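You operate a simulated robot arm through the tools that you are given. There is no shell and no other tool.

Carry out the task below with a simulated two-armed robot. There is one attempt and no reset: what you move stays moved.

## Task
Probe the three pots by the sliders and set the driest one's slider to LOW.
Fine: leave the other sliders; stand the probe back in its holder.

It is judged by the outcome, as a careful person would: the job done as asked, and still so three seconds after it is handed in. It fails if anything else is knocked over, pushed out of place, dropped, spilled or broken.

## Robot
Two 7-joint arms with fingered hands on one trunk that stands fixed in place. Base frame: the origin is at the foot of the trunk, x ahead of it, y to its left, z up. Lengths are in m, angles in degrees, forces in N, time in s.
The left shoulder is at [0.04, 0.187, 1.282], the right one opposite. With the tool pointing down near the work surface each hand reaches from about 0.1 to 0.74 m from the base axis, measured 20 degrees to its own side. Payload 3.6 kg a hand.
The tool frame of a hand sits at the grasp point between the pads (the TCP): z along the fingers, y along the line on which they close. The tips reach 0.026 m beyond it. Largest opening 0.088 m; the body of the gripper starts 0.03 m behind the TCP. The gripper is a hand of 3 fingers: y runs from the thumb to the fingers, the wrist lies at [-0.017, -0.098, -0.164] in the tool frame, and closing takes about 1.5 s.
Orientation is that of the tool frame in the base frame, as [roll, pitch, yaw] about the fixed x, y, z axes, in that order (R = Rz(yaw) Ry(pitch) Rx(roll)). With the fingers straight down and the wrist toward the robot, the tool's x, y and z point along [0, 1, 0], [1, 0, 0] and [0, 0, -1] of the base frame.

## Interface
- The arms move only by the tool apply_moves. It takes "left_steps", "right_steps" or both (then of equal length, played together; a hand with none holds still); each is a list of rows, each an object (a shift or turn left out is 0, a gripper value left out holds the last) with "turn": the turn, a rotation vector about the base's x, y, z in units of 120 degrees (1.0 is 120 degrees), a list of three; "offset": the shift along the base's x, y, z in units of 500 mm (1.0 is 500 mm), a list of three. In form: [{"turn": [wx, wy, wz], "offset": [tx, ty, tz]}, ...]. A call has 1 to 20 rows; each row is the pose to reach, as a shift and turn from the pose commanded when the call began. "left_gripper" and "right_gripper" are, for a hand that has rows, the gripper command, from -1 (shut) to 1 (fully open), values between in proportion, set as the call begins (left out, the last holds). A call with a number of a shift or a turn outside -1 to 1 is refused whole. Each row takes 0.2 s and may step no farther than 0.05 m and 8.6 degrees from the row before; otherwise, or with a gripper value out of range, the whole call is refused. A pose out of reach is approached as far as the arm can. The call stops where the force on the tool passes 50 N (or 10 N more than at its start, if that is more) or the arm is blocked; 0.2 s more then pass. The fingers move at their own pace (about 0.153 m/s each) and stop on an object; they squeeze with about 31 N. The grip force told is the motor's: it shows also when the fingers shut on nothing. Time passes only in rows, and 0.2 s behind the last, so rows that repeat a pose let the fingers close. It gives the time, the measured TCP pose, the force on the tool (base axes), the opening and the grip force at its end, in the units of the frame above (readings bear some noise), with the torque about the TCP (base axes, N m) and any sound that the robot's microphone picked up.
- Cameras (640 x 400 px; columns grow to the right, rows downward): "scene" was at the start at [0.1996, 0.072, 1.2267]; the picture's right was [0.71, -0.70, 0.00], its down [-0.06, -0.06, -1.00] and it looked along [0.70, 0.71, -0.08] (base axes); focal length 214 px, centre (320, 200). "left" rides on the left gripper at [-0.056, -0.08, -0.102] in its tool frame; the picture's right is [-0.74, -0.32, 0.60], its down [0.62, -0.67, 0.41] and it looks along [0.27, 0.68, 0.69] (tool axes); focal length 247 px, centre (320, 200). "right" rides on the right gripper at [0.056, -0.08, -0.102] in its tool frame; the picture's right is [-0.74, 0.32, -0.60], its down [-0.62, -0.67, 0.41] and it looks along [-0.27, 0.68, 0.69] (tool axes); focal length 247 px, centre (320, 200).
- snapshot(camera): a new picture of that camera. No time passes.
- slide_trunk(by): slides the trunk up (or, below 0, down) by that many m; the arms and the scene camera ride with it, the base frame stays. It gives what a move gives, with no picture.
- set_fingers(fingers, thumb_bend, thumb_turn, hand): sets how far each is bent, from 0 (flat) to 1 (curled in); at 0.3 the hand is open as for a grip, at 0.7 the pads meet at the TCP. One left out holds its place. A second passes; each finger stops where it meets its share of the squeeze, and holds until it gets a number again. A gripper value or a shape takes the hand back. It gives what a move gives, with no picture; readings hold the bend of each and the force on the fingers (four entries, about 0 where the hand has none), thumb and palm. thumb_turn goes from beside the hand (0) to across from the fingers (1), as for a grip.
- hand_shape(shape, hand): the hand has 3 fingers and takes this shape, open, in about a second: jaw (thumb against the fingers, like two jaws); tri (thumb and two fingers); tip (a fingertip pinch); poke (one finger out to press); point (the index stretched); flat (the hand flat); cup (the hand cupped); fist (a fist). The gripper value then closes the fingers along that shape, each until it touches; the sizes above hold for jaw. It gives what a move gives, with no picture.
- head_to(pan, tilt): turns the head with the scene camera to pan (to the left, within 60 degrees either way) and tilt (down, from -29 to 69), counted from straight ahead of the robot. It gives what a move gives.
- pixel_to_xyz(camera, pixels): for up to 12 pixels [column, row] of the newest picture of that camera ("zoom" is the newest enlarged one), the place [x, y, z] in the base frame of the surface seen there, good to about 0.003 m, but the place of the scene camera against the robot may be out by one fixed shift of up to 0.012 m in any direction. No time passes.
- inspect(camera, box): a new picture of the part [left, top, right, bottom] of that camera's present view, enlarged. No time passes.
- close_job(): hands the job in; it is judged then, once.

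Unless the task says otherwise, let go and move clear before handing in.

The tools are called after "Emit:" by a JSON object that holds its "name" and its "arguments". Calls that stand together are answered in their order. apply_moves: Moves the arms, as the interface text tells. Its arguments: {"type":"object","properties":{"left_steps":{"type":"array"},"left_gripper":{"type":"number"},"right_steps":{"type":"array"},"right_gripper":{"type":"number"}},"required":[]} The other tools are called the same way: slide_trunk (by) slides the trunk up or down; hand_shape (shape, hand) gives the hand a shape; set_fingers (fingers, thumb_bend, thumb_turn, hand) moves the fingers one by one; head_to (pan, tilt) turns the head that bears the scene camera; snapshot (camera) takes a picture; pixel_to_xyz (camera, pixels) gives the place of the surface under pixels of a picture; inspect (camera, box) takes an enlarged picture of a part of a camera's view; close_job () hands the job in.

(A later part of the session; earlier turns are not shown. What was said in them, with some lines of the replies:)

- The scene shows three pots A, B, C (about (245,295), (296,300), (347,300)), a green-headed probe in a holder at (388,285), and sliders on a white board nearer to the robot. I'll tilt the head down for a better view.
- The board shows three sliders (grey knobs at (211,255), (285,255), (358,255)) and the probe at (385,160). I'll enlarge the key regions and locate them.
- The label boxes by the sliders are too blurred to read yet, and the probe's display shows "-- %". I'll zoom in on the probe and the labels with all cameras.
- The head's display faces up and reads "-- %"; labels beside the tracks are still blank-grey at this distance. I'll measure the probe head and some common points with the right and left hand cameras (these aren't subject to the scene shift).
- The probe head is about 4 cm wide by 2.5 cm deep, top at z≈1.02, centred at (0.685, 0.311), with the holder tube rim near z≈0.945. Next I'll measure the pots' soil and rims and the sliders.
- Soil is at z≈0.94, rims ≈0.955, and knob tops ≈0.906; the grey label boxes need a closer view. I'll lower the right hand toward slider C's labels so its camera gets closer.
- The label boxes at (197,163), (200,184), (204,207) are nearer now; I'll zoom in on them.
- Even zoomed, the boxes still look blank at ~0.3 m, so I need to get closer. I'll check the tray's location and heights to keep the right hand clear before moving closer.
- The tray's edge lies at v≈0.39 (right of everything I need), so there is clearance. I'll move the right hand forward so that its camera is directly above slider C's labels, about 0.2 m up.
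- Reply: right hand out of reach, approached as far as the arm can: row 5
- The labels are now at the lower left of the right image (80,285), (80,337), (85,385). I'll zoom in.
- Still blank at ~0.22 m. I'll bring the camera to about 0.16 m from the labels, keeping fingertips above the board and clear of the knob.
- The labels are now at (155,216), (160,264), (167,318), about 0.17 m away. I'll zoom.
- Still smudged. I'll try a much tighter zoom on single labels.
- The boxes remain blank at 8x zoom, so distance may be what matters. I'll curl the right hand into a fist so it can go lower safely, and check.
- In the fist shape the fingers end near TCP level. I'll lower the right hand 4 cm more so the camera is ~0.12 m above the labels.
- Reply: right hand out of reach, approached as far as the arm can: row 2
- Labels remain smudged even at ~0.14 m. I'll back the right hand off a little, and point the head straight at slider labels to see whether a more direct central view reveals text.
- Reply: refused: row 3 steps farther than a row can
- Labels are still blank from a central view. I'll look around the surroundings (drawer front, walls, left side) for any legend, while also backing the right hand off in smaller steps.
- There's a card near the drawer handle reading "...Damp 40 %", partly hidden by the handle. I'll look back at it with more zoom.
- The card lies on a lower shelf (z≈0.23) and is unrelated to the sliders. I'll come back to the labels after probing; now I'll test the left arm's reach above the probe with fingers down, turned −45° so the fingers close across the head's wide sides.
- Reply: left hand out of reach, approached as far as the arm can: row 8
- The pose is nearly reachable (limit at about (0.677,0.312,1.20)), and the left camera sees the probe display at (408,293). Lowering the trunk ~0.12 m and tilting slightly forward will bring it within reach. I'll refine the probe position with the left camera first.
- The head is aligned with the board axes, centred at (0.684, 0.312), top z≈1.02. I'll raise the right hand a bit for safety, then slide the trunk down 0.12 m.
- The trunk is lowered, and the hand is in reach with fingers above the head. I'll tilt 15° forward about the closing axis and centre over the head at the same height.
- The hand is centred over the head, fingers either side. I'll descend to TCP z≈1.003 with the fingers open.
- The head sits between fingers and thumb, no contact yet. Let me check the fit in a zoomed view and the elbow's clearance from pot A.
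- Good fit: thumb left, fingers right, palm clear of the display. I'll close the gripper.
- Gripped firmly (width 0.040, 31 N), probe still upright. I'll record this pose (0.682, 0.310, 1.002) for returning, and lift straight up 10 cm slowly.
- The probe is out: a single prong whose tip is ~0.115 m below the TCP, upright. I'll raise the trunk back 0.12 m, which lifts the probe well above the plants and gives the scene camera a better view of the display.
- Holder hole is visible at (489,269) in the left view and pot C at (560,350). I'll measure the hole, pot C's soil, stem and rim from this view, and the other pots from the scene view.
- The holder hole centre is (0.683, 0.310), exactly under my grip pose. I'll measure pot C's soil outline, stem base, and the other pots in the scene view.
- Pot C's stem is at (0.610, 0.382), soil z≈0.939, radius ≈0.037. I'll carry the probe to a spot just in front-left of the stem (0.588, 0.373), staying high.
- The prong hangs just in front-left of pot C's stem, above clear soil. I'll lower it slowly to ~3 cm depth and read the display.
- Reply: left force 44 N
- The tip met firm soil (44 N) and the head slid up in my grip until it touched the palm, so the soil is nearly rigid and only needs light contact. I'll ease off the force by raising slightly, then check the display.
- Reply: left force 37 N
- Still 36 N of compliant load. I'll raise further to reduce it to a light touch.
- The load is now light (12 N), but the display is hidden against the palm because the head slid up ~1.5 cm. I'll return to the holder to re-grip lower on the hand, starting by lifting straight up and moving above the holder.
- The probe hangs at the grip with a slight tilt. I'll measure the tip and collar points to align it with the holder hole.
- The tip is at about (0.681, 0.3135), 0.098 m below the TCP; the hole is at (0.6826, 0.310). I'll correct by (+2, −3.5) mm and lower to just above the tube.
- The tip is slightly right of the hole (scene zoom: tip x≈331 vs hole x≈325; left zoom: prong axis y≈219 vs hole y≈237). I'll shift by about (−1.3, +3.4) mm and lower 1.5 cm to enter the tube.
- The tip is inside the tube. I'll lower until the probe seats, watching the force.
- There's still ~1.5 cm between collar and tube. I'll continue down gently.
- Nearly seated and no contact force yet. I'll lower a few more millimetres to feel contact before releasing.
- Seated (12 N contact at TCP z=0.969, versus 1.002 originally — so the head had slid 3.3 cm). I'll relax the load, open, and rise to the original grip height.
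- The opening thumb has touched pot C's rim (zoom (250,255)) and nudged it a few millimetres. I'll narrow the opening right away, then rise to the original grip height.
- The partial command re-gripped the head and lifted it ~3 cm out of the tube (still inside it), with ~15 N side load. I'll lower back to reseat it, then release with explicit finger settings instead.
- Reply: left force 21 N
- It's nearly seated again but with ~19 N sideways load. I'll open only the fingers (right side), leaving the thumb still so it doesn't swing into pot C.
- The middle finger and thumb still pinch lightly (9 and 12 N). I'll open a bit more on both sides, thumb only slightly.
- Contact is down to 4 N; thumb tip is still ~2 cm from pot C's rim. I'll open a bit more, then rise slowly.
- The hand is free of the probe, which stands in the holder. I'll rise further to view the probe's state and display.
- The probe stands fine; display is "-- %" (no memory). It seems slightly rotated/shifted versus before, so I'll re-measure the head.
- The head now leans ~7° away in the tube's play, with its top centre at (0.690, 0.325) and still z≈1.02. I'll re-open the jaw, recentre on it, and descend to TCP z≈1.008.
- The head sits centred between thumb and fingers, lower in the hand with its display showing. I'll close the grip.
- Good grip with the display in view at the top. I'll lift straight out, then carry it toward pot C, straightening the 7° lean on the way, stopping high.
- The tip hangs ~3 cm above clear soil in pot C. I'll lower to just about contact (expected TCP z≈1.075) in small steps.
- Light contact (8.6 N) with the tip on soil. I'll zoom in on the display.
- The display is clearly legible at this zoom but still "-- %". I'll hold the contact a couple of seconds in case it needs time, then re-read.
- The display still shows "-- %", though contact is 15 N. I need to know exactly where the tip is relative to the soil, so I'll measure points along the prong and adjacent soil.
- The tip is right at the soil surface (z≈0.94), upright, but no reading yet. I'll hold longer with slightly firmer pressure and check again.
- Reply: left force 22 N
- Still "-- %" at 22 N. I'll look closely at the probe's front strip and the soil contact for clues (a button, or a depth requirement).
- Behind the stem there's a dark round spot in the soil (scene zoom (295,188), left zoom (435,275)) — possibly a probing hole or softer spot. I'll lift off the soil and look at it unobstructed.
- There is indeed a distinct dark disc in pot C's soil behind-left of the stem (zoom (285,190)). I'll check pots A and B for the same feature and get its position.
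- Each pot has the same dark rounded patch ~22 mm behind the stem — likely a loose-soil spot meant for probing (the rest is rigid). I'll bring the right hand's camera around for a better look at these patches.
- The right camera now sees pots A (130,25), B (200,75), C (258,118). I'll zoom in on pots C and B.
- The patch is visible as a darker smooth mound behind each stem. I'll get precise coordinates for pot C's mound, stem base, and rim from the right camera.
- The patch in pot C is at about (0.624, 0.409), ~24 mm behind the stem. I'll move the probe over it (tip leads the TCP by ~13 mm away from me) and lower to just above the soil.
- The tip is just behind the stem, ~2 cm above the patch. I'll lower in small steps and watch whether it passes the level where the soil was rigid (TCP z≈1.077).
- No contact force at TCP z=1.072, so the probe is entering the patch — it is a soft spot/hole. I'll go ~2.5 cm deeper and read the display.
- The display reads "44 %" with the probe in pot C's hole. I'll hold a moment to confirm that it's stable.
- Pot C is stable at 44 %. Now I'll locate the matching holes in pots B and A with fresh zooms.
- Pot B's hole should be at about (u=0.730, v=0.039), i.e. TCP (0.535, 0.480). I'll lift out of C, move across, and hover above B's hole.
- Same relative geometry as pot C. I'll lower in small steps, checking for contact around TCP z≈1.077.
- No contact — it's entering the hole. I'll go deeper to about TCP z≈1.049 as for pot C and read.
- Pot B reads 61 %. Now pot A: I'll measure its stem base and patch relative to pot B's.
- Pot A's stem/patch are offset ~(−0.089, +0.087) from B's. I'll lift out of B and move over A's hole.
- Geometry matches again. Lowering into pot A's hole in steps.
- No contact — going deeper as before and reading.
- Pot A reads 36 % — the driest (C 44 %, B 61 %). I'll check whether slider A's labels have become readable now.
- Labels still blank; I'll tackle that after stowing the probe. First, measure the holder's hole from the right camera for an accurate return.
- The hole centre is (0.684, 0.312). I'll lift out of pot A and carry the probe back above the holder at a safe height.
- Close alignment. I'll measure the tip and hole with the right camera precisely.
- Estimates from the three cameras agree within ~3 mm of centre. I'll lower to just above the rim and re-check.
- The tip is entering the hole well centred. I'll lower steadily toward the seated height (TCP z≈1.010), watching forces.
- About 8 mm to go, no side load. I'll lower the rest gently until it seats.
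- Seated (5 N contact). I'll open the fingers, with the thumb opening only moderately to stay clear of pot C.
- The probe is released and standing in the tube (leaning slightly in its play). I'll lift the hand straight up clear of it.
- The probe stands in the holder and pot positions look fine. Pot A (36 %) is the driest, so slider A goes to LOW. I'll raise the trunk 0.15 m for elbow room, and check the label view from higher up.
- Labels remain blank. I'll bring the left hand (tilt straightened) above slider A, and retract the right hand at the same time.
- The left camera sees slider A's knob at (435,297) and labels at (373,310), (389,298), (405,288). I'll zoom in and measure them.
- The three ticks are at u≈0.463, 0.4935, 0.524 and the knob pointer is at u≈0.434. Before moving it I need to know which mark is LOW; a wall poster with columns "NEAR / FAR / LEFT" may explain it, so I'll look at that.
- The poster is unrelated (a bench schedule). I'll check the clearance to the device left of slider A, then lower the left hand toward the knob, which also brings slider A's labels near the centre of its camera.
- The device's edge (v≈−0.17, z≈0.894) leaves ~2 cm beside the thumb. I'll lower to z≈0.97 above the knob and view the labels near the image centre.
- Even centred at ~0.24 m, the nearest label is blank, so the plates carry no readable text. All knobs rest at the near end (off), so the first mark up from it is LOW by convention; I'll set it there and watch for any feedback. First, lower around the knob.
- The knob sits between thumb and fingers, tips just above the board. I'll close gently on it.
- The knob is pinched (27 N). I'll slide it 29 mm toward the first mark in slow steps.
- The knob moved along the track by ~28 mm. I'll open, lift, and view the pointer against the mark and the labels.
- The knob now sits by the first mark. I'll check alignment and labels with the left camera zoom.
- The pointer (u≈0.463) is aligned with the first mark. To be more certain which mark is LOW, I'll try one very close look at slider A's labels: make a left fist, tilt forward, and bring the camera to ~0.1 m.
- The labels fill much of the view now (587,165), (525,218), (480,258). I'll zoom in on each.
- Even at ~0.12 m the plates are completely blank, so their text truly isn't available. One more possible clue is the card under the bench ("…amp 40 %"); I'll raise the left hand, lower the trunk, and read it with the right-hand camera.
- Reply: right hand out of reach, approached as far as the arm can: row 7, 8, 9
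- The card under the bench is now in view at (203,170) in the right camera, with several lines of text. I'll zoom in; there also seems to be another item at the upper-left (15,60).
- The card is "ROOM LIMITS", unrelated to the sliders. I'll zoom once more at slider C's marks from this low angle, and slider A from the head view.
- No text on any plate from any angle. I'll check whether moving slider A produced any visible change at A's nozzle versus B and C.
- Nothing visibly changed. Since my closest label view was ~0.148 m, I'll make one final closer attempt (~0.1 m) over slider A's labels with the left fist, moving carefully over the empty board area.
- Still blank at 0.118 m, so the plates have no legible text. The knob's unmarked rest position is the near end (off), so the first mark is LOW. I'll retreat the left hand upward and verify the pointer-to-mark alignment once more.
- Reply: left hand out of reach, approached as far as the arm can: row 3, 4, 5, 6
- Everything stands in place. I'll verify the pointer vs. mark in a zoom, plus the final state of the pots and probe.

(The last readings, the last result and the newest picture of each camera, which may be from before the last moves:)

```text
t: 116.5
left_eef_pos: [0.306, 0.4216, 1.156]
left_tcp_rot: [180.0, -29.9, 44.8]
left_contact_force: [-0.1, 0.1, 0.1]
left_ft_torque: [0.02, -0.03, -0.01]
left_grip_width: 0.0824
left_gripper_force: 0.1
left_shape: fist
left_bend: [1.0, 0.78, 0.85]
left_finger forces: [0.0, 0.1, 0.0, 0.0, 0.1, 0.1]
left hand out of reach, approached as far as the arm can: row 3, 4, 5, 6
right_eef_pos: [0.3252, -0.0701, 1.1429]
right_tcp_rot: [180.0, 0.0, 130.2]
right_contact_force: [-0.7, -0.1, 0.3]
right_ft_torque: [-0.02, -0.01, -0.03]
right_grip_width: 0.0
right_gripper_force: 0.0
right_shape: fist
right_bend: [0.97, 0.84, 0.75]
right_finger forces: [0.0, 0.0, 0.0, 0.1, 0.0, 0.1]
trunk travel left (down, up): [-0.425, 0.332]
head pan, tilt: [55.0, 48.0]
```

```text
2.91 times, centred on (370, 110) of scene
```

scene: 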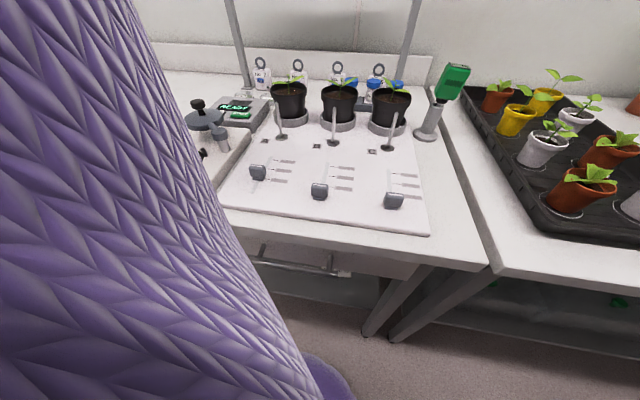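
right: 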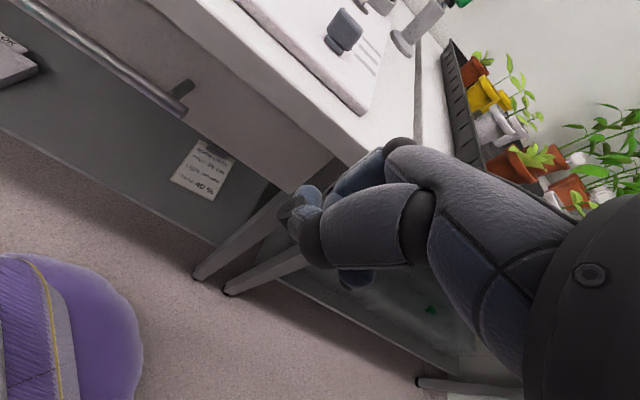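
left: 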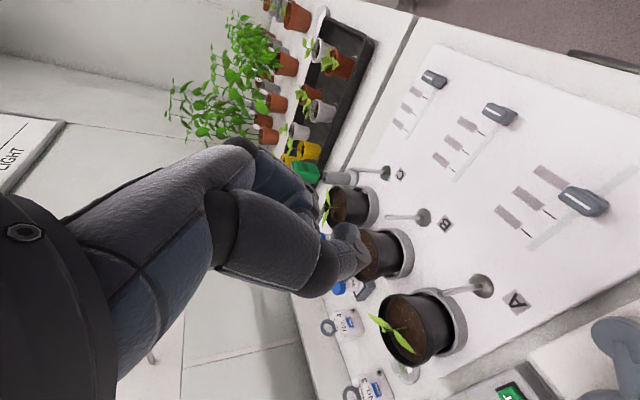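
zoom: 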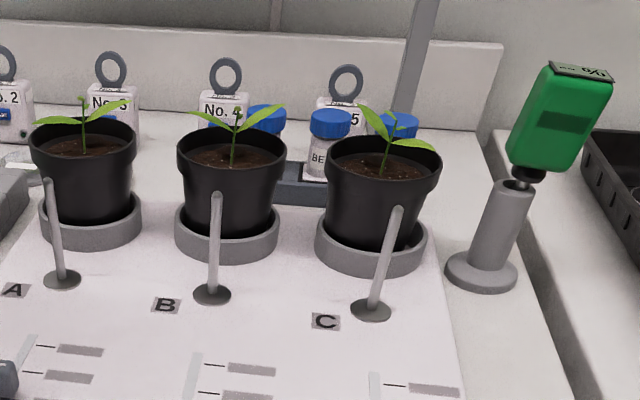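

Emit:
{"name": "inspect", "arguments": {"camera": "left", "box": [480, 150, 620, 260]}}

Emit:
{"name": "pixel_to_xyz", "arguments": {"camera": "zoom", "pixels": [[380, 163], [400, 175], [419, 187], [440, 200], [458, 211], [300, 221], [318, 235], [335, 248], [220, 291], [235, 303], [250, 315]]}}

```text
3.64 times, centred on (550, 205) of left
```

zoom: 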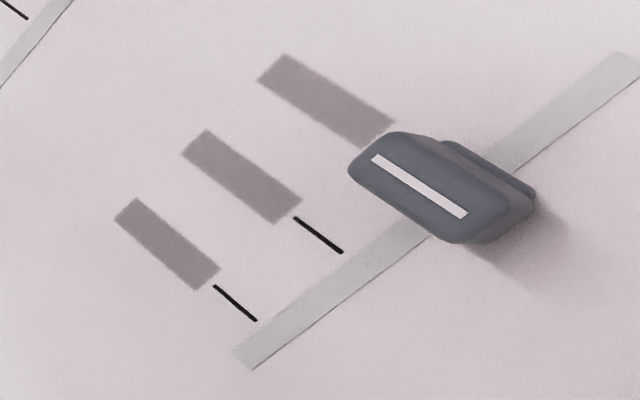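

```text
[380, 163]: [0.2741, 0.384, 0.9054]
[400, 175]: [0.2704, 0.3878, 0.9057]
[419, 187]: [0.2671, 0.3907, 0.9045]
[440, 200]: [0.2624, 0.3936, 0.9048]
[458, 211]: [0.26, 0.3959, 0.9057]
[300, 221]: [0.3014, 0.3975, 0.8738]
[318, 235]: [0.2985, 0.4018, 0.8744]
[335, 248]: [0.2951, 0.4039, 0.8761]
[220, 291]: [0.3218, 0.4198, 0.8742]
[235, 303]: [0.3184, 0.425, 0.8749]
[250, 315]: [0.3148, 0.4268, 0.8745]
```

The pointer (u≈0.4647) lines up with the first mark (u≈0.4644). The other sliders haven't moved, the probe is standing in its holder, the pots are in place, and both hands are clear. I'm handing in the job.

Emit:
{"name": "close_job", "arguments": {}}

```text
The job is handed in.
```

I probed all three pots and moved slider A to the first mark above its resting end. I could not confirm that this mark is LOW, because the label plates beside the sliders are blank. I checked slider A's from as close as about 12 cm and still saw no text.

| Pot | Moisture reading |
|---|---|
| A | 36 % (driest) |
| C | 44 % |
| B | 61 % |

- **LOW mark:** I chose the first mark because all three knobs started at an unmarked near end, which I took to be off. The knob's pointer lines up with that mark to within about 1 mm.
- **Other sliders:** B and C were not touched.
- **Probe:** it is back in its holder, leaning a few degrees because the tube is loose around it.
- **Pot C:** my thumb nudged it about 4–5 mm in its saucer while I was re-gripping the probe. I did not push it back.
- **First try on pot C:** I pressed the probe on firm soil at up to about 44 N before finding the hole behind the stem that the probe fits into. I saw no damage.
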